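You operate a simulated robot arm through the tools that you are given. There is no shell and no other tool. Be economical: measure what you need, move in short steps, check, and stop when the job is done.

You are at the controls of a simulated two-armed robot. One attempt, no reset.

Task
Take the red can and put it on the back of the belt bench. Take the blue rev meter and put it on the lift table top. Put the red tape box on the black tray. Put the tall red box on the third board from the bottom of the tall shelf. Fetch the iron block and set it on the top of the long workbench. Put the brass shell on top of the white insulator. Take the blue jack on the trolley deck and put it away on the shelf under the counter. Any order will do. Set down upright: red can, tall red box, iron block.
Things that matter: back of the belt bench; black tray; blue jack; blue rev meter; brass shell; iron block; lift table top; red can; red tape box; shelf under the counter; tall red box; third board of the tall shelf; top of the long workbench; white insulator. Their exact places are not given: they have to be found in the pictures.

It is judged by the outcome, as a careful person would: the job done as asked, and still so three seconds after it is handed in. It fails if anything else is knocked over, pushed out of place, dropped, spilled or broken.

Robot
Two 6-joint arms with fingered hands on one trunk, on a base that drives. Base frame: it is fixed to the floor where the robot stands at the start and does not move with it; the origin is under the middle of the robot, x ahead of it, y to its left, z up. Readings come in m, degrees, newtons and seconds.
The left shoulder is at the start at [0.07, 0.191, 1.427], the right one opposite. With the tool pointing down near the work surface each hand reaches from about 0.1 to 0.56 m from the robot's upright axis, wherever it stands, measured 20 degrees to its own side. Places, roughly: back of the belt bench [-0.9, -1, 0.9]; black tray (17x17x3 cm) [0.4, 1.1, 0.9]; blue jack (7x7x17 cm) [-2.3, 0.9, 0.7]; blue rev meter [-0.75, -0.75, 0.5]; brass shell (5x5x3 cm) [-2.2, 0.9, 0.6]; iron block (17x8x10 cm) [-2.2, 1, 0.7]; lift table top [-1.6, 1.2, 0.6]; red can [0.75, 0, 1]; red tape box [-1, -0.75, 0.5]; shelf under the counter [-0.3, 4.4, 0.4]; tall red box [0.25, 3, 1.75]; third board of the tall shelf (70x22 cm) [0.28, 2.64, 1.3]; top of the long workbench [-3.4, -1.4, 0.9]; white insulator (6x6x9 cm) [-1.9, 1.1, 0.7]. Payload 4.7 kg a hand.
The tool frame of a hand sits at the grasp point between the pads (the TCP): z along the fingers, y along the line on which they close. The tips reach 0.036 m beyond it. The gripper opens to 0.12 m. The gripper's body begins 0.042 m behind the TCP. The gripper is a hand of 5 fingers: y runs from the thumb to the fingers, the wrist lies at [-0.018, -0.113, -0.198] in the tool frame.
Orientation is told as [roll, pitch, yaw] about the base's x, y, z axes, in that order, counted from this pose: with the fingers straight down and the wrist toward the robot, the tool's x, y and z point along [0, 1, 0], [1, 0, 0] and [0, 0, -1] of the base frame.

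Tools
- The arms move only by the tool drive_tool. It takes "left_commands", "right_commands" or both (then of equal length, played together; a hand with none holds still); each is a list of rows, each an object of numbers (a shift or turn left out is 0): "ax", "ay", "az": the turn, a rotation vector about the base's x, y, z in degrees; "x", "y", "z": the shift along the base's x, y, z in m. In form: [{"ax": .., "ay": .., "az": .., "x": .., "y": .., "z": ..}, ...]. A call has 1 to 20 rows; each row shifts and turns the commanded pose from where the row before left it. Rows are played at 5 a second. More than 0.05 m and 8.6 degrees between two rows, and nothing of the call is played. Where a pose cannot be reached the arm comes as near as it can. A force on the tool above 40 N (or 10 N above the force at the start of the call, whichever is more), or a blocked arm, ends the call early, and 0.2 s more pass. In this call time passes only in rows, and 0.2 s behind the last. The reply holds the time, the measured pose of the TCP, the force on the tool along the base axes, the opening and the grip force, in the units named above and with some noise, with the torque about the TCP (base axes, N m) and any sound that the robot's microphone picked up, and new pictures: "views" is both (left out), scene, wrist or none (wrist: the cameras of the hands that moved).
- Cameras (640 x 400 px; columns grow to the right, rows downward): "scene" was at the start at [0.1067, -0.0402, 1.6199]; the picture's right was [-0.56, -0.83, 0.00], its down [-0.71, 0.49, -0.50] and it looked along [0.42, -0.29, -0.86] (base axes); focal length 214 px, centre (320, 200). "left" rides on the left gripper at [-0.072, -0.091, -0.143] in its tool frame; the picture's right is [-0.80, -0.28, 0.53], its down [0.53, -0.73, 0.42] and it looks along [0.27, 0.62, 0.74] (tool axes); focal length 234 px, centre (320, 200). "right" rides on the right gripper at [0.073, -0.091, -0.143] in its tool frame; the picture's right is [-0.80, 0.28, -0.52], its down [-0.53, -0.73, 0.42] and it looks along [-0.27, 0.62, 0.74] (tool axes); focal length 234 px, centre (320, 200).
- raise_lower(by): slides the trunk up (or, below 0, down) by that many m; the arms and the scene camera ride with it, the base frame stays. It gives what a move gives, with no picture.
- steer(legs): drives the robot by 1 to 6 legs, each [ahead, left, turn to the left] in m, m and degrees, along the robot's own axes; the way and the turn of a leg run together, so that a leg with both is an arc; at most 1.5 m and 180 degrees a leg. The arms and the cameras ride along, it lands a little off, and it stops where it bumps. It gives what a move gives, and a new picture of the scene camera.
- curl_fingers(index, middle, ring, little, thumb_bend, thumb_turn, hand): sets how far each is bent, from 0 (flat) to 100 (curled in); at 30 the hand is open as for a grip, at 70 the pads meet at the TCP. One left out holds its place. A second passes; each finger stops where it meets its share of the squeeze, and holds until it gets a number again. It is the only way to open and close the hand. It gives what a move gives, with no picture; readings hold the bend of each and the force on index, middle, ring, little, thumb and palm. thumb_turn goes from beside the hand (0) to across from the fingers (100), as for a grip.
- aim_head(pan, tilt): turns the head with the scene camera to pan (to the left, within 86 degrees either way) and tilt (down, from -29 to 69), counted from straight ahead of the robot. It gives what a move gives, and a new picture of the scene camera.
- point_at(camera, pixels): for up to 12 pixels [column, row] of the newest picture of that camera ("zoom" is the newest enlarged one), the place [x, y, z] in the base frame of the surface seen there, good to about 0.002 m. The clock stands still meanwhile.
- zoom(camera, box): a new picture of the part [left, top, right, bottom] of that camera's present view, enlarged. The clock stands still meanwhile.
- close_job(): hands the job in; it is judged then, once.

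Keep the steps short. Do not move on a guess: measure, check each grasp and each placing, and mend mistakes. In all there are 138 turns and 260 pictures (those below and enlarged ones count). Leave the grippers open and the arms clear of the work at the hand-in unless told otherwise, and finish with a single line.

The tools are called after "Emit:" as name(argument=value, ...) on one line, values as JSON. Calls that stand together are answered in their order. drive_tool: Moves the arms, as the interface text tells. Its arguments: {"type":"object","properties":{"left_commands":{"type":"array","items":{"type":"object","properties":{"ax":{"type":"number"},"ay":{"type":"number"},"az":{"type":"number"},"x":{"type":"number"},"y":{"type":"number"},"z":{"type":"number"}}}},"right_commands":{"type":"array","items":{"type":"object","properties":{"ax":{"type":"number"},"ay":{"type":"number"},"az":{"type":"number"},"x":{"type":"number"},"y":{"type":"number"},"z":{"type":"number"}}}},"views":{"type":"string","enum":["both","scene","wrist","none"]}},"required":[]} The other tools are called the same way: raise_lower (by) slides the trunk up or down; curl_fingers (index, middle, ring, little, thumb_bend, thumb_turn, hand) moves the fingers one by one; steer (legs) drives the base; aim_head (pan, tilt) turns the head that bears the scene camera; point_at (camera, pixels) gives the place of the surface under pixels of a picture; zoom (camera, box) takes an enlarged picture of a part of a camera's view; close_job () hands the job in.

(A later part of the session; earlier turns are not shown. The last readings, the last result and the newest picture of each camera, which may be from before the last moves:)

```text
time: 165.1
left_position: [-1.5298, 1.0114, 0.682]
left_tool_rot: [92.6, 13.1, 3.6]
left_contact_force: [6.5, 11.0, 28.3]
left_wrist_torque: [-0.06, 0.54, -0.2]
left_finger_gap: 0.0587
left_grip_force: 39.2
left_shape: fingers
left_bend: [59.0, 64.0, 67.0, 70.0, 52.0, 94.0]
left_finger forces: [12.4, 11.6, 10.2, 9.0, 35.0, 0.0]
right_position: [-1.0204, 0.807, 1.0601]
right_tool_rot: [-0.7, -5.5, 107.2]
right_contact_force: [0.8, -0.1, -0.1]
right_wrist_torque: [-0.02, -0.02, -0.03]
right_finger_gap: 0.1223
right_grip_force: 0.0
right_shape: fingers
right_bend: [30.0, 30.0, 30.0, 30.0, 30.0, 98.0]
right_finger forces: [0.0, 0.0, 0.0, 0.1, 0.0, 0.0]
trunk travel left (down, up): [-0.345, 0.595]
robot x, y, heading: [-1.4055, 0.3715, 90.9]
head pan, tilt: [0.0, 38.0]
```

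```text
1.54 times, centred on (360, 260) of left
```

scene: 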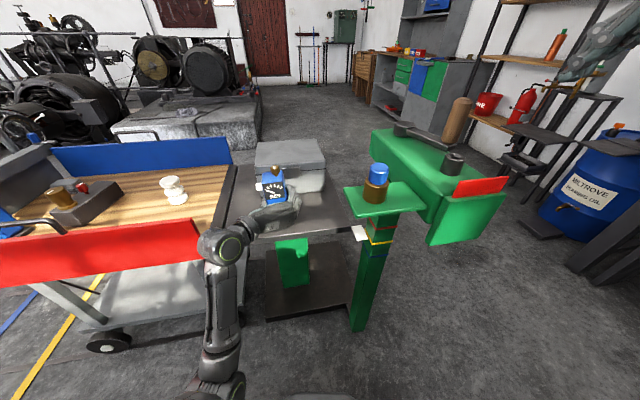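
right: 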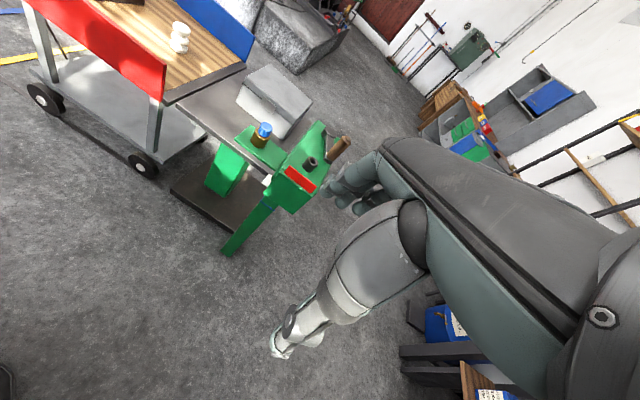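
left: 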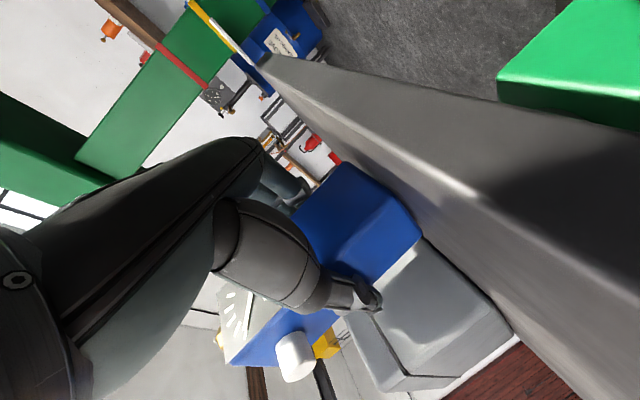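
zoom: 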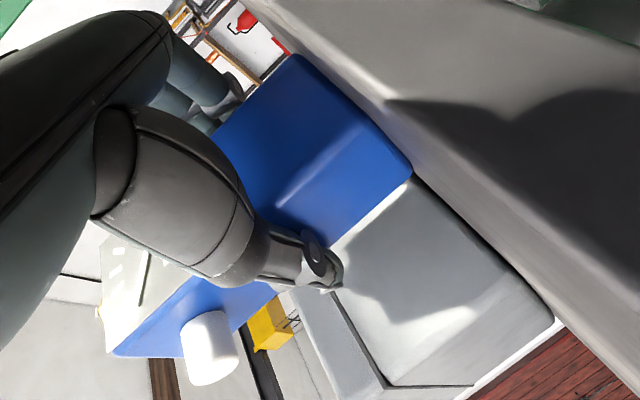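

Touching with 28 N. I ease up 3 mm, open, and then back the hand straight out.

Emit:
drive_tool(left_commands=[{"z": 0.004}], views="none")

Emit:
curl_fingers(hand="left", index=30, middle=30, ring=30, little=30, thumb_bend=30)

Emit:
steer(legs=[[-0.25, 0, 0]])

Emit:
zoom(camera="scene", box=[60, 110, 380, 290])

```text
time: 165.5
left_position: [-1.5299, 1.0092, 0.6822]
left_tool_rot: [92.1, 13.1, 3.5]
left_contact_force: [8.1, 7.0, 22.2]
left_wrist_torque: [0.08, 0.43, -0.16]
left_finger_gap: 0.0585
left_grip_force: 38.6
left_shape: fingers
left_bend: [59.0, 64.0, 67.0, 70.0, 52.0, 94.0]
left_finger forces: [12.8, 11.4, 10.1, 8.6, 34.1, 0.0]
right_position: [-1.0219, 0.8081, 1.0605]
right_tool_rot: [-0.7, -5.5, 107.2]
right_contact_force: [0.5, 0.5, 0.2]
right_wrist_torque: [-0.03, 0.0, -0.01]
right_finger_gap: 0.1224
right_grip_force: 0.1
right_shape: fingers
right_bend: [30.0, 30.0, 30.0, 30.0, 30.0, 98.0]
right_finger forces: [0.1, 0.0, 0.0, 0.0, 0.0, 0.0]
trunk travel left (down, up): [-0.345, 0.595]
robot x, y, heading: [-1.4052, 0.3673, 91.0]
head pan, tilt: [0.0, 38.0]
```

```text
time: 166.5
left_position: [-1.5312, 1.0115, 0.6806]
left_tool_rot: [91.9, 13.1, 3.5]
left_contact_force: [-0.1, -0.8, -0.8]
left_wrist_torque: [-0.07, 0.02, 0.02]
left_finger_gap: 0.122
left_grip_force: 0.1
left_shape: fingers
left_bend: [30.0, 30.0, 30.0, 30.0, 30.0, 97.0]
left_finger forces: [0.0, 0.0, 0.0, 0.1, 0.0, 0.1]
right_position: [-1.0216, 0.8087, 1.0607]
right_tool_rot: [-0.7, -5.4, 107.0]
right_contact_force: [0.1, 0.4, -0.6]
right_wrist_torque: [0.0, 0.04, 0.03]
right_finger_gap: 0.1223
right_grip_force: 0.1
right_shape: fingers
right_bend: [30.0, 30.0, 30.0, 30.0, 30.0, 98.0]
right_finger forces: [0.0, 0.1, 0.0, 0.0, 0.1, 0.0]
trunk travel left (down, up): [-0.345, 0.595]
robot x, y, heading: [-1.4065, 0.3685, 91.0]
head pan, tilt: [0.0, 38.0]
```

```text
time: 168.3
left_position: [-1.5287, 0.7645, 0.6821]
left_tool_rot: [92.0, 12.9, 3.8]
left_contact_force: [0.3, -0.6, -0.9]
left_wrist_torque: [0.03, -0.05, -0.02]
left_finger_gap: 0.1219
left_grip_force: 0.1
left_shape: fingers
left_bend: [30.0, 30.0, 30.0, 30.0, 30.0, 97.0]
left_finger forces: [0.1, 0.0, 0.0, 0.0, 0.0, 0.0]
right_position: [-1.0199, 0.5651, 1.0606]
right_tool_rot: [-0.7, -5.4, 107.4]
right_contact_force: [0.2, 0.7, -0.6]
right_wrist_torque: [0.03, 0.01, 0.0]
right_finger_gap: 0.1223
right_grip_force: 0.0
right_shape: fingers
right_bend: [30.0, 30.0, 30.0, 30.0, 30.0, 98.0]
right_finger forces: [0.1, 0.0, 0.0, 0.0, 0.0, 0.0]
trunk travel left (down, up): [-0.345, 0.595]
robot x, y, heading: [-1.4017, 0.1257, 91.3]
head pan, tilt: [0.0, 38.0]
```

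scene: 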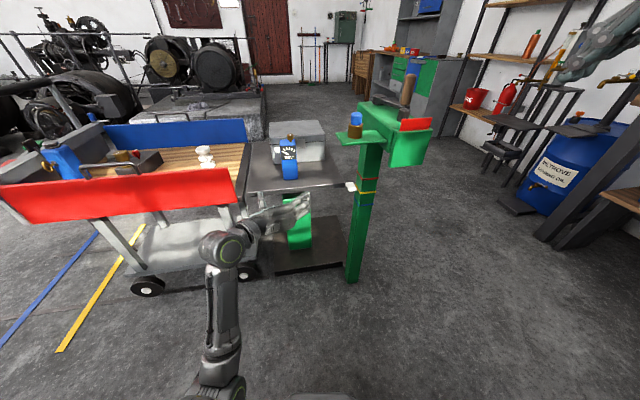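

```text
2.00 times, centred on (220, 200) of scene
```

zoom: 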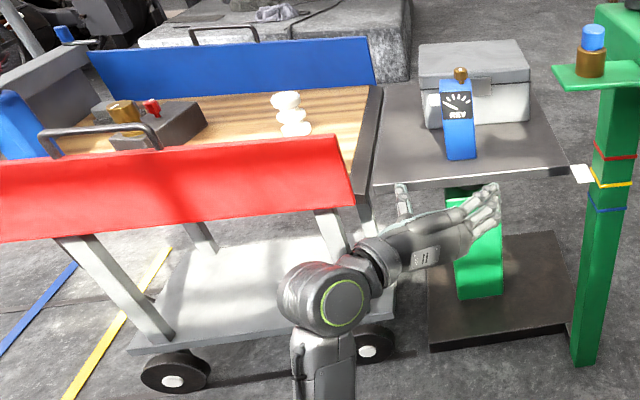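

The meter stands on the lift table. Next the trolley: I raise the trunk, turn the left hand back to fingers-down in free space and shift left in front of the trolley.

Emit:
raise_lower(by=0.36)

Emit:
drive_tool(left_commands=[{"ay": -6.5, "z": 0.01}, {"ay": -6.5, "z": 0.01}, {"ax": -4.62, "ay": -4.62, "az": 4.62, "y": -0.008, "z": 0.01}, {"ax": -4.62, "ay": -4.62, "az": 4.62, "y": -0.008, "z": 0.01}, {"ax": -4.62, "ay": -4.62, "az": 4.62, "y": -0.008, "z": 0.01}, {"ax": -4.62, "ay": -4.62, "az": 4.62, "y": -0.008, "z": 0.01}, {"ax": -4.62, "ay": -4.62, "az": 4.62, "y": -0.008, "z": 0.01}, {"ax": -4.62, "ay": -4.62, "az": 4.62, "y": -0.008, "z": 0.01}, {"ax": -4.62, "ay": -4.62, "az": 4.62, "y": -0.008, "z": 0.01}, {"ax": -4.62, "ay": -4.62, "az": 4.62, "y": -0.008, "z": 0.01}, {"ax": -4.62, "ay": -4.62, "az": 4.62, "y": -0.008, "z": 0.01}, {"ax": -4.62, "ay": -4.62, "az": 4.62, "y": -0.008, "z": 0.01}, {"ax": -4.62, "ay": -4.62, "az": 4.62, "y": -0.008, "z": 0.01}, {"ax": -4.62, "ay": -4.62, "az": 4.62, "y": -0.008, "z": 0.01}, {"ax": -4.62, "ay": -4.62, "az": 4.62, "y": -0.008, "z": 0.01}, {"ax": -4.62, "ay": -4.62, "az": 4.62, "y": -0.008, "z": 0.01}, {"ax": -4.62, "ay": -4.62, "az": 4.62, "y": -0.008, "z": 0.01}, {}], views="none")

Emit:
steer(legs=[[-0.1, 0.6, -1.3]])

Emit:
zoom(camera="scene", box=[160, 150, 480, 350])

```text
time: 171.8
left_position: [-1.5289, 0.7667, 1.0418]
left_tool_rot: [92.1, 13.0, 3.8]
left_contact_force: [-0.7, 0.3, 0.0]
left_wrist_torque: [-0.03, 0.02, 0.0]
left_finger_gap: 0.1219
left_grip_force: 0.0
left_shape: fingers
left_bend: [30.0, 30.0, 30.0, 30.0, 30.0, 97.0]
left_finger forces: [0.1, 0.0, 0.0, 0.0, 0.0, 0.1]
right_position: [-1.019, 0.5667, 1.42]
right_tool_rot: [-0.7, -5.4, 107.3]
right_contact_force: [-0.6, 0.6, -0.7]
right_wrist_torque: [0.02, 0.0, 0.0]
right_finger_gap: 0.1222
right_grip_force: 0.0
right_shape: fingers
right_bend: [30.0, 30.0, 30.0, 30.0, 30.0, 98.0]
right_finger forces: [0.0, 0.0, 0.0, 0.1, 0.1, 0.0]
trunk travel left (down, up): [-0.705, 0.235]
robot x, y, heading: [-1.3996, 0.1213, 90.9]
head pan, tilt: [0.0, 38.0]
```

```text
time: 173.5
left_position: [-1.5837, 0.7356, 1.1051]
left_tool_rot: [66.6, -9.5, 34.8]
left_contact_force: [-0.7, -0.2, -0.3]
left_wrist_torque: [-0.02, 0.02, 0.01]
left_finger_gap: 0.1223
left_grip_force: 0.1
left_shape: fingers
left_bend: [30.0, 30.0, 30.0, 30.0, 30.0, 98.0]
left_finger forces: [0.0, 0.0, 0.1, 0.0, 0.1, 0.0]
right_position: [-1.0193, 0.5659, 1.4203]
right_tool_rot: [-0.7, -5.4, 107.3]
right_contact_force: [0.4, -0.6, -0.2]
right_wrist_torque: [0.0, 0.02, -0.05]
right_finger_gap: 0.1221
right_grip_force: 0.1
right_shape: fingers
right_bend: [30.0, 30.0, 30.0, 30.0, 30.0, 98.0]
right_finger forces: [0.0, 0.1, 0.0, 0.1, 0.0, 0.0]
trunk travel left (down, up): [-0.705, 0.235]
robot x, y, heading: [-1.4021, 0.1262, 91.3]
head pan, tilt: [0.0, 38.0]
stopped in row 8 (left hand): the arm was blocked; the commanded pose is now the measured one
```

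```text
time: 176.9
left_position: [-2.1759, 0.6282, 1.1061]
left_tool_rot: [66.7, -9.5, 34.2]
left_contact_force: [-0.4, 0.4, 0.1]
left_wrist_torque: [0.02, -0.04, 0.01]
left_finger_gap: 0.1222
left_grip_force: 0.1
left_shape: fingers
left_bend: [30.0, 30.0, 30.0, 30.0, 30.0, 98.0]
left_finger forces: [0.0, 0.0, 0.0, 0.0, 0.0, 0.1]
right_position: [-1.6135, 0.4533, 1.4199]
right_tool_rot: [-0.6, -5.5, 106.7]
right_contact_force: [-0.8, -0.2, 1.0]
right_wrist_torque: [-0.01, -0.01, -0.02]
right_finger_gap: 0.1224
right_grip_force: 0.0
right_shape: fingers
right_bend: [30.0, 30.0, 30.0, 30.0, 30.0, 98.0]
right_finger forces: [0.0, 0.0, 0.0, 0.0, 0.0, 0.1]
trunk travel left (down, up): [-0.705, 0.235]
robot x, y, heading: [-2.0001, 0.0158, 90.6]
head pan, tilt: [0.0, 38.0]
```

scene: 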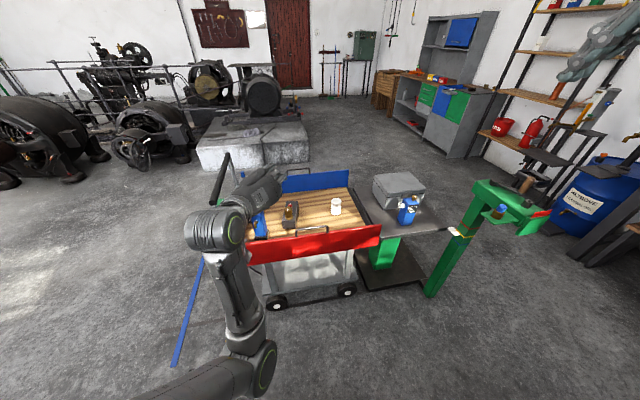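

```text
2.00 times, centred on (320, 250) of scene
```

zoom: 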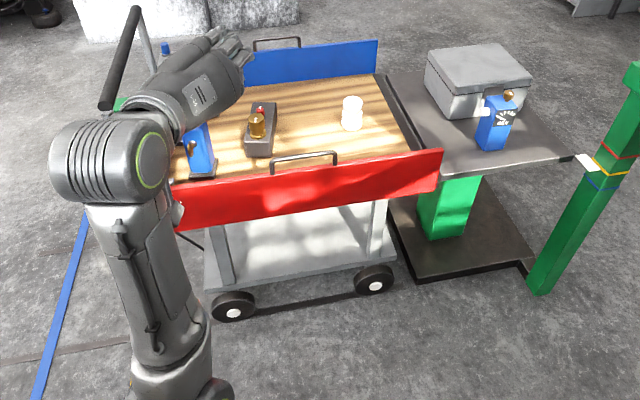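

The left hand stopped half-way by a joint limit. I continue the turn while lifting and moving outward, where there is space.

Emit:
drive_tool(left_commands=[{"z": 0.045}, {"z": 0.045}, {"ax": -4.62, "ay": -4.62, "az": 4.62, "z": 0.03}, {"ax": -4.62, "ay": -4.62, "az": 4.62, "z": 0.03}, {"ax": -4.62, "ay": -4.62, "az": 4.62, "z": 0.02}, {"ax": -4.62, "ay": -4.62, "az": 4.62}, {"ax": -4.62, "ay": -4.62, "az": 4.62}, {"ax": -4.62, "ay": -4.62, "az": 4.62}, {"ax": -4.62, "ay": -4.62, "az": 4.62}, {"ax": -4.62, "ay": -4.62, "az": 4.62}, {"ax": -4.62, "ay": -4.62, "az": 4.62}, {"ax": -4.62, "ay": -4.62, "az": 4.62}, {}], views="scene")

```text
time: 179.7
left_position: [-2.1135, 0.8061, 1.1553]
left_tool_rot: [5.7, 8.8, 86.3]
left_contact_force: [-0.5, -1.4, 0.8]
left_wrist_torque: [0.04, 0.02, 0.04]
left_finger_gap: 0.1222
left_grip_force: 0.0
left_shape: fingers
left_bend: [30.0, 30.0, 30.0, 30.0, 30.0, 98.0]
left_finger forces: [0.1, 0.0, 0.0, 0.0, 0.0, 0.1]
left hand out of reach, approached as far as the arm can: row 3, 4, 5, 6, 7, 8, 9, 10, 11, 12
right_position: [-1.6125, 0.4529, 1.4209]
right_tool_rot: [-0.8, -5.5, 106.7]
right_contact_force: [0.1, -0.5, -0.5]
right_wrist_torque: [-0.01, -0.01, 0.0]
right_finger_gap: 0.1224
right_grip_force: 0.0
right_shape: fingers
right_bend: [30.0, 30.0, 30.0, 30.0, 30.0, 98.0]
right_finger forces: [0.0, 0.1, 0.0, 0.0, 0.0, 0.0]
trunk travel left (down, up): [-0.705, 0.235]
robot x, y, heading: [-2.0006, 0.0151, 90.7]
head pan, tilt: [0.0, 38.0]
```

scene: 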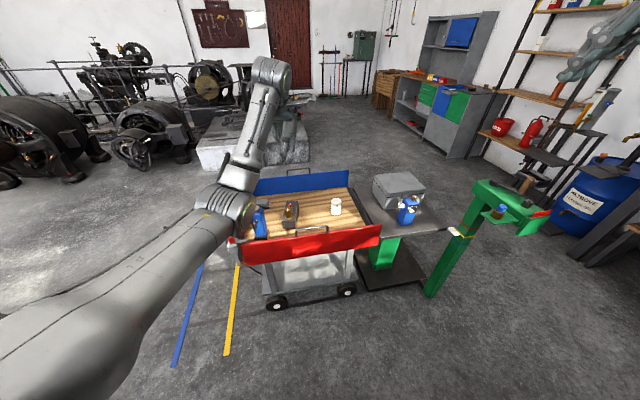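

Fingers point down within 10°. I level the hand and take the wrist view over the trolley.

Emit:
drive_tool(left_commands=[{"ax": 4.1, "ay": -3.1, "az": 2, "z": 0.03}, {"ax": 4.2, "ay": -3.1, "az": 2, "z": 0.03}, {}], views="wrist")

Emit:
zoom(camera="scene", box=[230, 160, 390, 260])

```text
time: 180.5
left_position: [-2.1113, 0.8076, 1.2156]
left_tool_rot: [-0.1, 0.3, 89.7]
left_contact_force: [-0.7, 0.1, -0.7]
left_wrist_torque: [-0.03, 0.02, 0.01]
left_finger_gap: 0.1222
left_grip_force: 0.1
left_shape: fingers
left_bend: [30.0, 30.0, 30.0, 30.0, 30.0, 98.0]
left_finger forces: [0.1, 0.1, 0.1, 0.0, 0.0, 0.0]
right_position: [-1.613, 0.4521, 1.4199]
right_tool_rot: [-0.7, -5.5, 106.6]
right_contact_force: [0.3, 0.3, 0.2]
right_wrist_torque: [-0.03, 0.0, 0.01]
right_finger_gap: 0.1221
right_grip_force: 0.1
right_shape: fingers
right_bend: [30.0, 30.0, 30.0, 30.0, 30.0, 98.0]
right_finger forces: [0.0, 0.0, 0.1, 0.0, 0.0, 0.0]
trunk travel left (down, up): [-0.705, 0.235]
robot x, y, heading: [-1.9996, 0.0159, 90.4]
head pan, tilt: [0.0, 38.0]
```

left: 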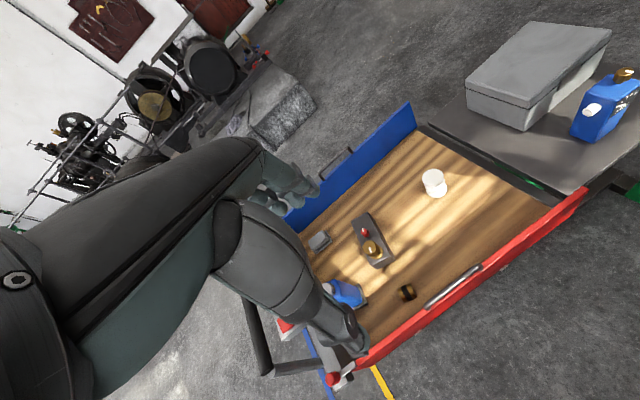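

```text
4.00 times, centred on (310, 210) of scene
```

zoom: 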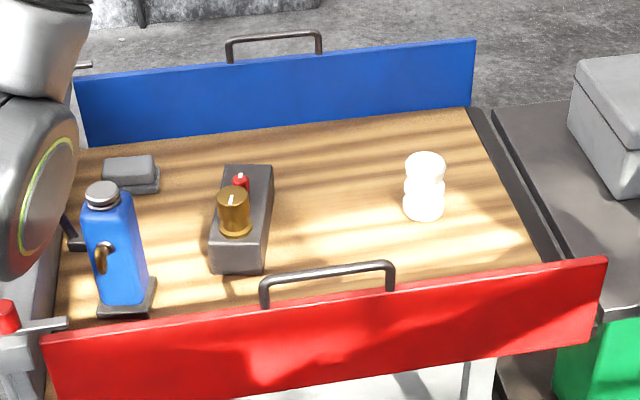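

Left camera: iron block (372,240), blue jack (347,290), brass shell ring (406,292), insulator (434,182). I measure them.

Emit:
point_at(camera="left", pixels=[[406, 290], [401, 288], [412, 296], [360, 215], [393, 262], [372, 264], [355, 222], [434, 174], [434, 190], [388, 294], [372, 245], [480, 270]])

Emit:
point_at(camera="zoom", pixels=[[100, 195], [120, 250], [105, 305], [150, 290], [230, 170], [270, 175], [220, 240], [258, 245], [258, 215], [425, 165], [300, 315], [280, 270]])

Emit:
zoom(camera="left", box=[300, 160, 480, 330])

```text
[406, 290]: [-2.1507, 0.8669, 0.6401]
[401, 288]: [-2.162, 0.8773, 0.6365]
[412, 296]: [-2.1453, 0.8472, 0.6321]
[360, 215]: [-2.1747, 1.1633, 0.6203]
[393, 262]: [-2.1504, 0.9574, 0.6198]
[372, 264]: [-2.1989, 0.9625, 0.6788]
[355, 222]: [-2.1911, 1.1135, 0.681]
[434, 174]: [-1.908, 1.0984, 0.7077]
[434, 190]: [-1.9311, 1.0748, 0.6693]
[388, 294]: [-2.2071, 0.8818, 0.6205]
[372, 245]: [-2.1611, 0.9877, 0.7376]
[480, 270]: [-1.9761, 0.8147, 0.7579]
```

```text
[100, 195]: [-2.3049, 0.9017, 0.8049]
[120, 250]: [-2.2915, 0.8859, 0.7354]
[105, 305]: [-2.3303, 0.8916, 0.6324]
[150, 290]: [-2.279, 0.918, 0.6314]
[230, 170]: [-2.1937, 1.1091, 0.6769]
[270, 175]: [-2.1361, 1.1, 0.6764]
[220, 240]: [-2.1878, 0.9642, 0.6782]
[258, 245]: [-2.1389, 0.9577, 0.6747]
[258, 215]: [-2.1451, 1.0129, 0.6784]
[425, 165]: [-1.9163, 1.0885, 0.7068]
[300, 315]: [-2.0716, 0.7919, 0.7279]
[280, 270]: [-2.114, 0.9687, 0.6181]
```

```text
2.35 times, centred on (390, 245) of left
```

zoom: 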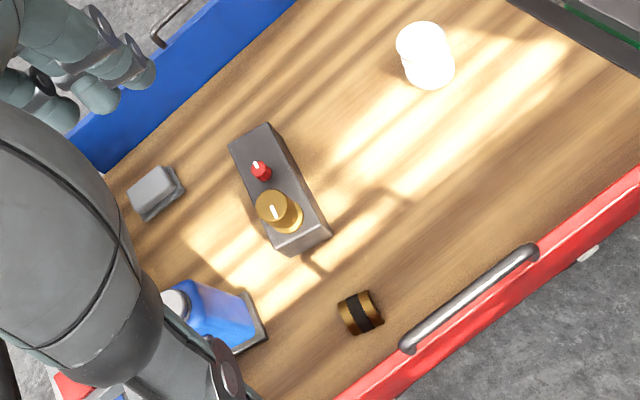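

Shell at (-2.153,0.863), block centre (-2.167,1.035), jack (-2.305,0.90), insulator top (-1.912,1.092,0.708). I'll use the right hand for shell and block: move the left hand aside, set trunk and base, and bring the right hand over with yaw 180.

Emit:
drive_tool(left_commands=[{"x": -0.045}, {"x": -0.045}, {"x": -0.045}, {"x": -0.045}, {}], views="none")

Emit:
steer(legs=[[0.18, 0.15, 0]])

Emit:
raise_lower(by=-0.08)

Emit:
drive_tool(right_commands=[{"az": 7.4, "ax": -0.53, "ay": -0.16, "x": -0.035, "y": 0.017, "z": -0.025}, {"az": 7.4, "ax": -0.53, "ay": -0.16, "x": -0.035, "y": 0.017, "z": -0.025}, {"az": 7.4, "ax": -0.53, "ay": -0.16, "x": -0.035, "y": 0.017, "z": -0.025}, {"az": 7.4, "ax": -0.53, "ay": -0.16, "x": -0.035, "y": 0.017, "z": -0.025}, {"az": 7.4, "ax": -0.53, "ay": -0.16, "x": -0.035, "y": 0.017, "z": -0.025}, {"az": 7.4, "ax": -0.53, "ay": -0.16, "x": -0.035, "y": 0.017, "z": -0.025}, {"az": 7.4, "ax": -0.53, "ay": -0.16, "x": -0.035, "y": 0.017, "z": -0.025}, {"az": 7.4, "ax": -0.53, "ay": -0.16, "x": -0.035, "y": 0.017, "z": -0.025}, {"az": 7.4, "ax": -0.53, "ay": -0.16, "x": -0.035, "y": 0.017, "z": -0.025}, {"az": 7.4, "ax": -0.53, "ay": -0.16, "x": -0.035, "y": 0.017, "z": -0.025}, {}])

```text
time: 181.7
left_position: [-2.2918, 0.8033, 1.2138]
left_tool_rot: [-0.2, 0.4, 89.7]
left_contact_force: [0.5, 0.1, 0.0]
left_wrist_torque: [0.01, 0.01, -0.03]
left_finger_gap: 0.1219
left_grip_force: 0.1
left_shape: fingers
left_bend: [30.0, 30.0, 30.0, 30.0, 30.0, 98.0]
left_finger forces: [0.1, 0.1, 0.1, 0.0, 0.0, 0.0]
right_position: [-1.6118, 0.4528, 1.4192]
right_tool_rot: [-0.5, -5.4, 106.6]
right_contact_force: [0.3, 0.2, -0.5]
right_wrist_torque: [-0.03, 0.02, 0.04]
right_finger_gap: 0.1222
right_grip_force: 0.0
right_shape: fingers
right_bend: [30.0, 30.0, 30.0, 30.0, 30.0, 98.0]
right_finger forces: [0.1, 0.1, 0.0, 0.0, 0.0, 0.1]
trunk travel left (down, up): [-0.705, 0.235]
robot x, y, heading: [-1.9998, 0.0133, 90.4]
head pan, tilt: [0.0, 38.0]
```

```text
time: 183.5
left_position: [-2.4446, 0.9813, 1.2151]
left_tool_rot: [-0.1, 0.2, 89.8]
left_contact_force: [0.6, 0.0, 0.0]
left_wrist_torque: [-0.03, 0.04, 0.04]
left_finger_gap: 0.1222
left_grip_force: 0.1
left_shape: fingers
left_bend: [30.0, 30.0, 30.0, 30.0, 30.0, 98.0]
left_finger forces: [0.0, 0.0, 0.0, 0.1, 0.0, 0.1]
right_position: [-1.7627, 0.6323, 1.4191]
right_tool_rot: [-0.6, -5.4, 106.9]
right_contact_force: [0.0, -0.3, 0.5]
right_wrist_torque: [0.03, -0.01, 0.0]
right_finger_gap: 0.1222
right_grip_force: 0.1
right_shape: fingers
right_bend: [30.0, 30.0, 30.0, 30.0, 30.0, 98.0]
right_finger forces: [0.1, 0.0, 0.1, 0.0, 0.0, 0.1]
trunk travel left (down, up): [-0.705, 0.235]
robot x, y, heading: [-2.1453, 0.1966, 90.8]
head pan, tilt: [0.0, 38.0]
```

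scene: 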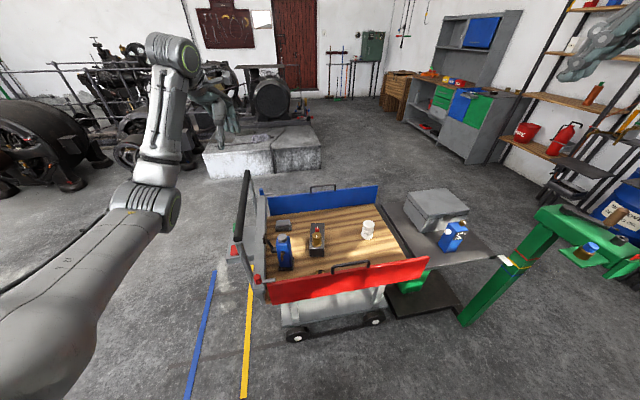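

```text
time: 184.6
left_position: [-2.4445, 0.9837, 1.1349]
left_tool_rot: [-0.2, 0.2, 89.8]
left_contact_force: [-0.1, -0.8, 0.7]
left_wrist_torque: [0.0, -0.01, -0.03]
left_finger_gap: 0.1224
left_grip_force: 0.1
left_shape: fingers
left_bend: [30.0, 30.0, 30.0, 30.0, 30.0, 98.0]
left_finger forces: [0.0, 0.0, 0.1, 0.0, 0.0, 0.0]
right_position: [-1.7645, 0.6333, 1.3404]
right_tool_rot: [-0.7, -5.4, 106.8]
right_contact_force: [-0.3, -0.3, -0.8]
right_wrist_torque: [-0.01, 0.01, 0.01]
right_finger_gap: 0.1222
right_grip_force: 0.1
right_shape: fingers
right_bend: [30.0, 30.0, 30.0, 30.0, 30.0, 98.0]
right_finger forces: [0.0, 0.0, 0.1, 0.0, 0.0, 0.1]
trunk travel left (down, up): [-0.625, 0.315]
robot x, y, heading: [-2.1504, 0.1951, 90.6]
head pan, tilt: [0.0, 38.0]
```

```text
time: 187.0
left_position: [-2.4441, 0.981, 1.1349]
left_tool_rot: [-0.1, 0.2, 90.0]
left_contact_force: [0.5, 0.3, -0.4]
left_wrist_torque: [0.05, 0.06, 0.02]
left_finger_gap: 0.1222
left_grip_force: 0.1
left_shape: fingers
left_bend: [30.0, 30.0, 30.0, 30.0, 30.0, 98.0]
left_finger forces: [0.1, 0.0, 0.0, 0.0, 0.1, 0.0]
right_position: [-2.0154, 0.791, 1.0678]
right_tool_rot: [1.3, -7.3, 179.5]
right_contact_force: [0.9, -0.8, 0.2]
right_wrist_torque: [0.03, 0.02, -0.01]
right_finger_gap: 0.1224
right_grip_force: 0.0
right_shape: fingers
right_bend: [30.0, 30.0, 30.0, 30.0, 30.0, 98.0]
right_finger forces: [0.0, 0.1, 0.0, 0.0, 0.0, 0.1]
right hand out of reach, approached as far as the arm can: row 5, 6, 7, 8, 9, 10
trunk travel left (down, up): [-0.625, 0.315]
robot x, y, heading: [-2.1512, 0.1916, 90.7]
head pan, tilt: [0.0, 38.0]
```

scene: 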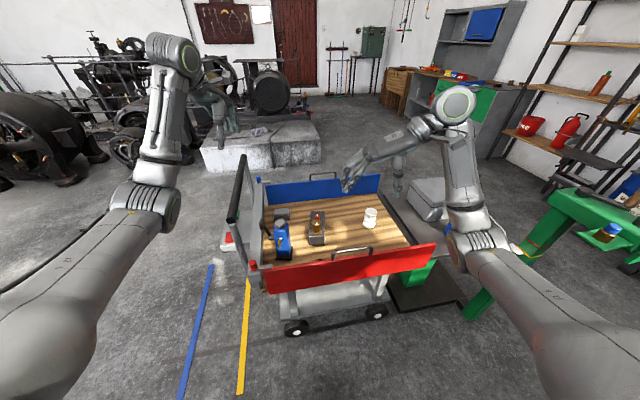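
right: 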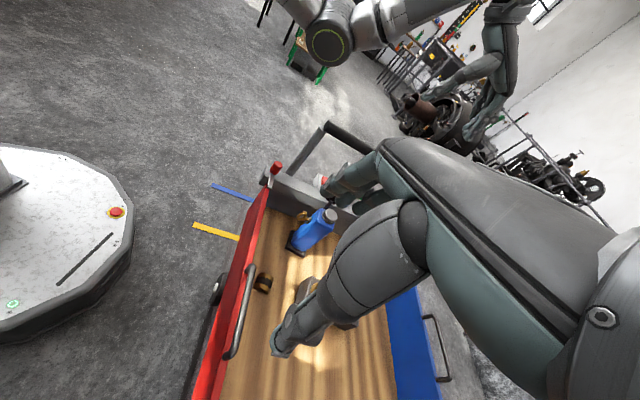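

The right hand is limited at about 0.135 to its right of the robot's axis... so I shift the base left by 0.14. I also measure my base's front edge in the right camera.

Emit:
point_at(camera="right", pixels=[[131, 220], [120, 180], [264, 283], [258, 280], [320, 232], [240, 260], [325, 215]])

Emit:
steer(legs=[[0, 0.14, 0]])

Emit:
drive_tool(right_commands=[{"ay": -3, "z": -0.03, "y": 0.02}, {"ay": -3, "z": -0.03, "y": 0.02}, {"z": -0.03, "y": 0.02}, {}], views="wrist")

```text
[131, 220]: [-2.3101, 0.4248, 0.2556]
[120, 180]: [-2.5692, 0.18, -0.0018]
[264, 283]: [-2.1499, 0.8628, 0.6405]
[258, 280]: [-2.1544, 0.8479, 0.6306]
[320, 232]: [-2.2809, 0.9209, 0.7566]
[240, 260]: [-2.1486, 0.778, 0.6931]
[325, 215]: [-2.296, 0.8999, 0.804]
```

```text
time: 188.4
left_position: [-2.5784, 0.9826, 1.1345]
left_tool_rot: [-0.2, 0.3, 89.6]
left_contact_force: [0.3, -0.2, 0.3]
left_wrist_torque: [-0.01, -0.01, 0.0]
left_finger_gap: 0.1223
left_grip_force: 0.1
left_shape: fingers
left_bend: [30.0, 30.0, 30.0, 30.0, 30.0, 98.0]
left_finger forces: [0.0, 0.0, 0.0, 0.0, 0.1, 0.1]
right_position: [-2.1534, 0.7892, 1.0671]
right_tool_rot: [1.2, -7.3, 179.1]
right_contact_force: [-0.1, 1.3, 0.2]
right_wrist_torque: [-0.06, -0.01, -0.01]
right_finger_gap: 0.1224
right_grip_force: 0.1
right_shape: fingers
right_bend: [30.0, 30.0, 30.0, 30.0, 30.0, 98.0]
right_finger forces: [0.1, 0.0, 0.0, 0.0, 0.0, 0.0]
trunk travel left (down, up): [-0.625, 0.315]
robot x, y, heading: [-2.2866, 0.1904, 90.6]
head pan, tilt: [0.0, 38.0]
```

scene: 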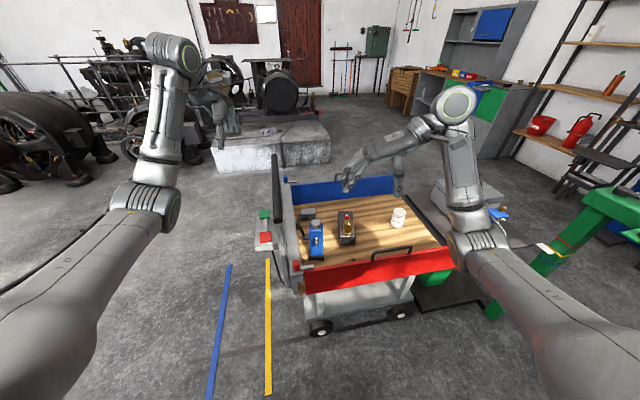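

```text
time: 189.4
left_position: [-2.5788, 0.9819, 1.1355]
left_tool_rot: [-0.2, 0.2, 89.6]
left_contact_force: [-0.3, -1.1, 0.2]
left_wrist_torque: [0.01, 0.01, -0.01]
left_finger_gap: 0.1223
left_grip_force: 0.0
left_shape: fingers
left_bend: [30.0, 30.0, 30.0, 30.0, 30.0, 98.0]
left_finger forces: [0.1, 0.0, 0.0, 0.1, 0.0, 0.0]
right_position: [-2.1403, 0.8661, 0.9594]
right_tool_rot: [1.2, -1.4, 179.2]
right_contact_force: [-0.6, -1.2, 0.4]
right_wrist_torque: [-0.02, 0.0, -0.01]
right_finger_gap: 0.1223
right_grip_force: 0.1
right_shape: fingers
right_bend: [30.0, 30.0, 30.0, 30.0, 30.0, 98.0]
right_finger forces: [0.0, 0.1, 0.0, 0.1, 0.0, 0.0]
right hand out of reach, approached as far as the arm can: row 1, 2
trunk travel left (down, up): [-0.625, 0.315]
robot x, y, heading: [-2.2885, 0.1932, 90.4]
head pan, tilt: [0.0, 38.0]
```

right: 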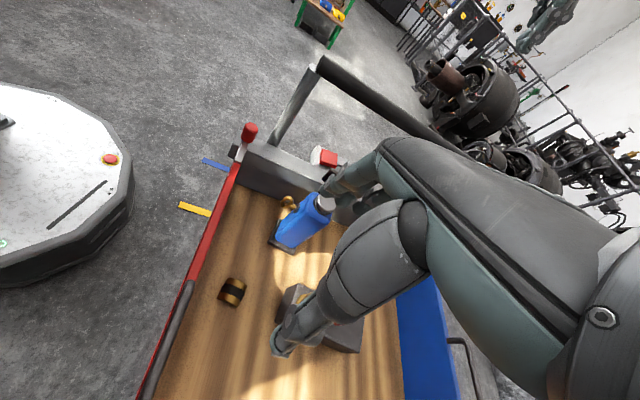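

Base front is 0.23 ahead of my axis. I zoom on the shell to see its orientation.

Emit:
zoom(camera="right", box=[190, 260, 270, 320])

Emit:
point_at(camera="right", pixels=[[233, 290], [222, 290], [226, 298], [244, 291], [238, 300], [231, 280], [226, 281], [240, 284], [215, 285], [208, 280]])

```text
6.67 times, centred on (230, 290) of right
```

zoom: 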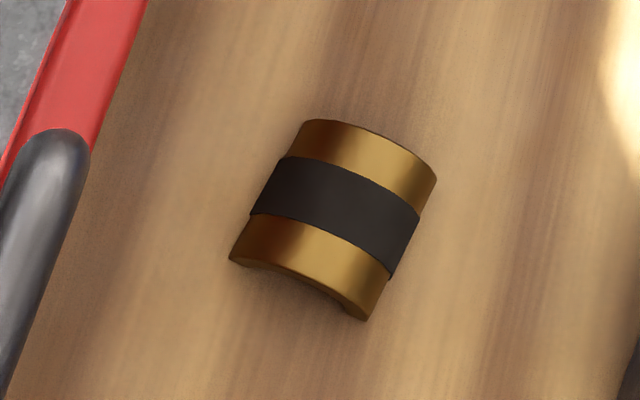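

```text
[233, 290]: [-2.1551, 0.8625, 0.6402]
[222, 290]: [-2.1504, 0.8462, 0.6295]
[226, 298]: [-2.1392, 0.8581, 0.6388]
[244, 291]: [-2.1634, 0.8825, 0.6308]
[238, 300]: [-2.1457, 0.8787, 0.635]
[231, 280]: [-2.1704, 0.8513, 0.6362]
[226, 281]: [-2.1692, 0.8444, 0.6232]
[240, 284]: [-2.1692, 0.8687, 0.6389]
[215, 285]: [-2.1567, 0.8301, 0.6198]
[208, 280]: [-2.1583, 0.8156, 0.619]
```

The shell is an arch, its axis nearly along x, centre (-2.155,0.864), top 0.641. I shift the base 3 cm left, rotate 8° and descend to just above it.

Emit:
steer(legs=[[0, 0.03, 0]])

Emit:
drive_tool(right_commands=[{"az": 8, "x": 0.012}, {"z": -0.045}, {"z": -0.045}, {"z": -0.045}, {"z": -0.045}, {"z": -0.045}, {}], views="both")

```text
time: 190.2
left_position: [-2.6068, 0.9828, 1.1356]
left_tool_rot: [-0.1, 0.2, 89.5]
left_contact_force: [-0.2, 0.6, -0.7]
left_wrist_torque: [-0.01, -0.01, 0.01]
left_finger_gap: 0.1222
left_grip_force: 0.2
left_shape: fingers
left_bend: [30.0, 30.0, 30.0, 30.0, 30.0, 98.0]
left_finger forces: [0.1, 0.0, 0.0, 0.0, 0.0, 0.0]
right_position: [-2.1685, 0.8662, 0.9582]
right_tool_rot: [1.2, -1.3, 179.1]
right_contact_force: [1.0, -0.3, 0.3]
right_wrist_torque: [0.01, 0.02, 0.01]
right_finger_gap: 0.1224
right_grip_force: 0.1
right_shape: fingers
right_bend: [30.0, 30.0, 30.0, 30.0, 30.0, 98.0]
right_finger forces: [0.0, 0.1, 0.0, 0.0, 0.0, 0.0]
trunk travel left (down, up): [-0.625, 0.315]
robot x, y, heading: [-2.3168, 0.1946, 90.4]
head pan, tilt: [0.0, 38.0]
```

scene: 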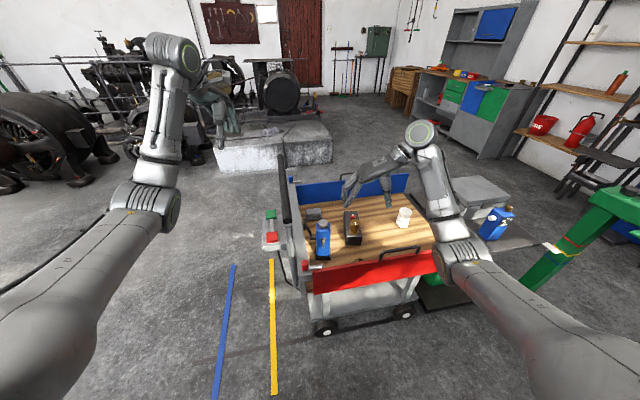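

```text
time: 191.8
left_position: [-2.6076, 0.9824, 1.1342]
left_tool_rot: [-0.1, 0.2, 89.4]
left_contact_force: [0.4, -0.9, 0.2]
left_wrist_torque: [0.02, 0.0, -0.01]
left_finger_gap: 0.1222
left_grip_force: 0.0
left_shape: fingers
left_bend: [30.0, 30.0, 30.0, 30.0, 30.0, 98.0]
left_finger forces: [0.0, 0.0, 0.0, 0.0, 0.0, 0.0]
right_position: [-2.1577, 0.8844, 0.7213]
right_tool_rot: [1.2, -1.4, -172.9]
right_contact_force: [0.0, -0.2, -0.4]
right_wrist_torque: [0.04, 0.03, -0.02]
right_finger_gap: 0.1223
right_grip_force: 0.1
right_shape: fingers
right_bend: [30.0, 30.0, 30.0, 30.0, 30.0, 98.0]
right_finger forces: [0.0, 0.1, 0.1, 0.1, 0.1, 0.0]
right hand out of reach, approached as far as the arm can: row 1
trunk travel left (down, up): [-0.625, 0.315]
robot x, y, heading: [-2.3166, 0.1891, 90.5]
head pan, tilt: [0.0, 38.0]
```

scene: 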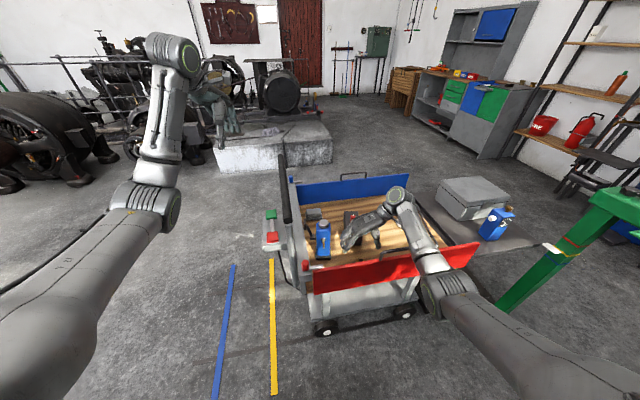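
right: 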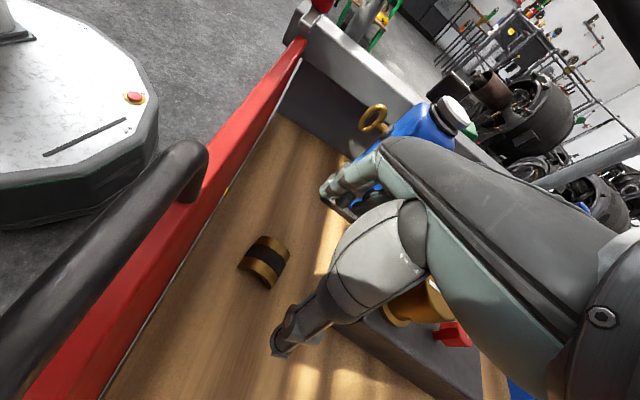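

Near the shell now. I check the elbow's height against the red panel before the last descent.

Emit:
point_at(camera="scene", pixels=[[445, 285], [430, 290], [425, 250], [410, 225], [440, 262], [465, 290], [470, 245], [330, 262]])

Emit:
point_at(camera="right", pixels=[[264, 262], [345, 190], [360, 215], [335, 180], [345, 205], [280, 345], [160, 200], [270, 110]])

```text
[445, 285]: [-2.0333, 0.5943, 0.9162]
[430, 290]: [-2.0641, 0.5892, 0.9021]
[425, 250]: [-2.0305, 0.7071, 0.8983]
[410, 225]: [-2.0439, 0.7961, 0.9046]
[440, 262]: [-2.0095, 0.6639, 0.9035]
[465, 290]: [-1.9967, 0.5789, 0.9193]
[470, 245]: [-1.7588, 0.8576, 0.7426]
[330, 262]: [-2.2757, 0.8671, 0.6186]
```

```text
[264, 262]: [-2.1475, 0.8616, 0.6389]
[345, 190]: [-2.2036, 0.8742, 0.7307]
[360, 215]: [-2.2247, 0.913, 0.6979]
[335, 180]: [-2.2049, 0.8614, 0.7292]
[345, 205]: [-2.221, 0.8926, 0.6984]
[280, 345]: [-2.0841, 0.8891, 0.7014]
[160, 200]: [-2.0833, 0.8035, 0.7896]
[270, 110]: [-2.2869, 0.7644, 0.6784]
```

The forearm would touch the panel handle (z 0.79). I raise the trunk 0.2 and come 0.15 nearer so the forearm slopes down from a higher elbow.

Emit:
raise_lower(by=0.2)

Emit:
steer(legs=[[0.15, 0, 0]])

Emit:
drive_tool(right_commands=[{"y": -0.045}, {"y": -0.045}, {"y": -0.045}, {"y": -0.03}, {"z": -0.045}, {"z": -0.045}, {"z": -0.045}, {}], views="both")

```text
time: 194.0
left_position: [-2.6076, 0.9811, 1.3345]
left_tool_rot: [-0.2, 0.3, 89.5]
left_contact_force: [-0.1, -0.7, 0.0]
left_wrist_torque: [0.0, -0.01, 0.05]
left_finger_gap: 0.1223
left_grip_force: 0.0
left_shape: fingers
left_bend: [30.0, 30.0, 30.0, 30.0, 30.0, 98.0]
left_finger forces: [0.1, 0.0, 0.0, 0.1, 0.0, 0.0]
right_position: [-2.1563, 0.8843, 0.9204]
right_tool_rot: [1.2, -1.4, -172.9]
right_contact_force: [0.0, 0.2, -0.1]
right_wrist_torque: [0.0, -0.01, -0.06]
right_finger_gap: 0.1224
right_grip_force: 0.0
right_shape: fingers
right_bend: [30.0, 30.0, 30.0, 30.0, 30.0, 98.0]
right_finger forces: [0.0, 0.0, 0.0, 0.0, 0.1, 0.0]
trunk travel left (down, up): [-0.825, 0.115]
robot x, y, heading: [-2.3183, 0.1949, 90.6]
head pan, tilt: [0.0, 38.0]
```

```text
time: 195.3
left_position: [-2.607, 1.1317, 1.3367]
left_tool_rot: [-0.1, 0.1, 89.4]
left_contact_force: [0.9, -0.5, 0.2]
left_wrist_torque: [0.05, 0.0, 0.0]
left_finger_gap: 0.1224
left_grip_force: 0.1
left_shape: fingers
left_bend: [30.0, 30.0, 30.0, 30.0, 30.0, 98.0]
left_finger forces: [0.0, 0.0, 0.0, 0.1, 0.1, 0.0]
right_position: [-2.1563, 1.0331, 0.9224]
right_tool_rot: [1.1, -1.5, -173.1]
right_contact_force: [-0.1, 0.2, 1.1]
right_wrist_torque: [0.0, 0.02, -0.02]
right_finger_gap: 0.1222
right_grip_force: 0.1
right_shape: fingers
right_bend: [30.0, 30.0, 30.0, 30.0, 30.0, 98.0]
right_finger forces: [0.0, 0.1, 0.0, 0.0, 0.1, 0.0]
trunk travel left (down, up): [-0.825, 0.115]
robot x, y, heading: [-2.3196, 0.342, 90.5]
head pan, tilt: [0.0, 38.0]
```

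scene: 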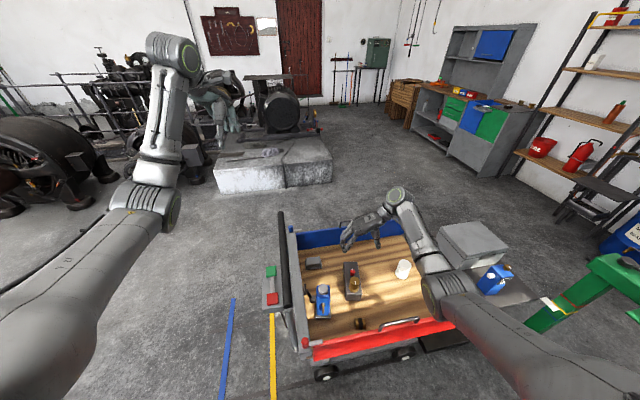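

```text
time: 197.2
left_position: [-2.6071, 1.1339, 1.3345]
left_tool_rot: [-0.2, 0.1, 89.4]
left_contact_force: [0.3, -0.2, -0.7]
left_wrist_torque: [0.04, -0.03, -0.03]
left_finger_gap: 0.122
left_grip_force: 0.0
left_shape: fingers
left_bend: [30.0, 30.0, 30.0, 30.0, 30.0, 98.0]
left_finger forces: [0.0, 0.1, 0.0, 0.0, 0.1, 0.0]
right_position: [-2.1569, 0.8712, 0.7881]
right_tool_rot: [1.3, -1.3, -172.9]
right_contact_force: [-0.2, 0.2, 0.6]
right_wrist_torque: [0.01, 0.0, 0.01]
right_finger_gap: 0.1224
right_grip_force: 0.1
right_shape: fingers
right_bend: [30.0, 30.0, 30.0, 30.0, 30.0, 98.0]
right_finger forces: [0.0, 0.0, 0.0, 0.1, 0.1, 0.0]
trunk travel left (down, up): [-0.825, 0.115]
robot x, y, heading: [-2.318, 0.3429, 90.3]
head pan, tilt: [0.0, 38.0]
```

scene: 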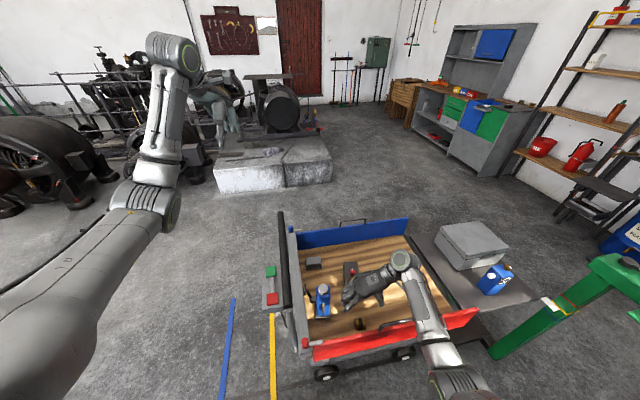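
right: 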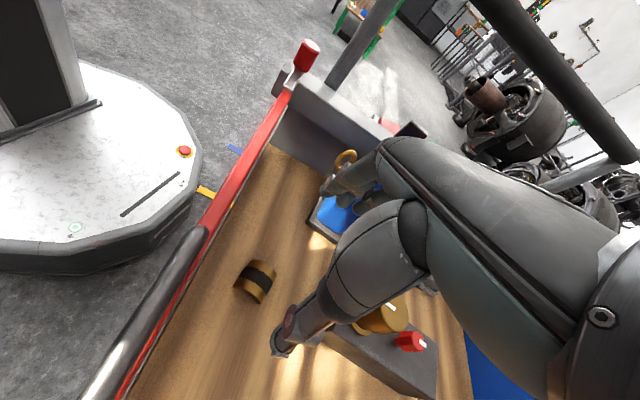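

I check forearm heights over the panel, and the jack/finger gap.

Emit:
point_at(camera="scene", pixels=[[432, 320], [420, 290], [445, 355], [404, 262], [400, 322], [455, 385]])

Emit:
drive_tool(right_commands=[{"z": -0.03, "y": -0.006}, {"z": -0.03}, {"z": -0.02}, {}], views="both")

```text
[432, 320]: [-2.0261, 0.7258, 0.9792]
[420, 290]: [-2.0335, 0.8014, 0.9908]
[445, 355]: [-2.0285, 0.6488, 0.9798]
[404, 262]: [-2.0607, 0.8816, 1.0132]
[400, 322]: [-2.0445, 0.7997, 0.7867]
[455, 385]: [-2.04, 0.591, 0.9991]
```

```text
time: 198.2
left_position: [-2.6076, 1.1341, 1.3354]
left_tool_rot: [-0.2, 0.2, 89.4]
left_contact_force: [0.5, 0.3, 0.8]
left_wrist_torque: [0.0, 0.01, -0.02]
left_finger_gap: 0.1223
left_grip_force: 0.0
left_shape: fingers
left_bend: [30.0, 30.0, 30.0, 30.0, 30.0, 98.0]
left_finger forces: [0.0, 0.0, 0.0, 0.0, 0.1, 0.1]
right_position: [-2.1565, 0.8638, 0.7056]
right_tool_rot: [1.3, -1.3, -173.0]
right_contact_force: [0.4, -1.0, 0.4]
right_wrist_torque: [0.01, 0.02, 0.01]
right_finger_gap: 0.1225
right_grip_force: 0.1
right_shape: fingers
right_bend: [30.0, 30.0, 30.0, 30.0, 30.0, 98.0]
right_finger forces: [0.1, 0.0, 0.1, 0.0, 0.0, 0.0]
trunk travel left (down, up): [-0.825, 0.115]
robot x, y, heading: [-2.317, 0.3434, 90.4]
head pan, tilt: [0.0, 38.0]
```

scene: 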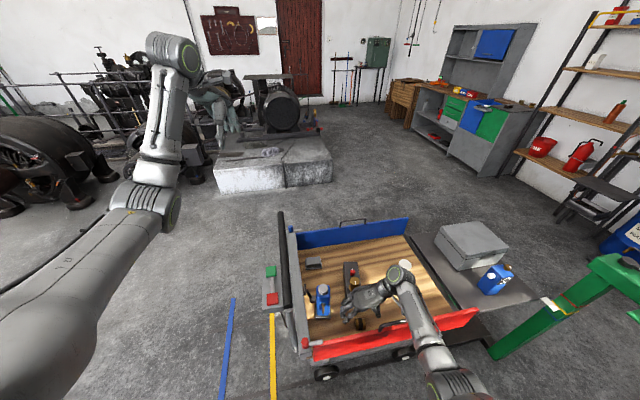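
right: 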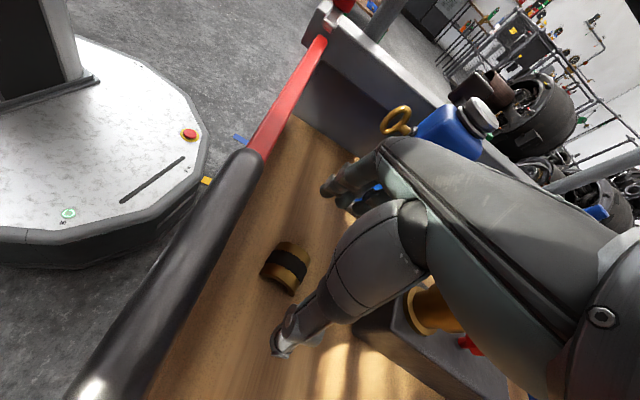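

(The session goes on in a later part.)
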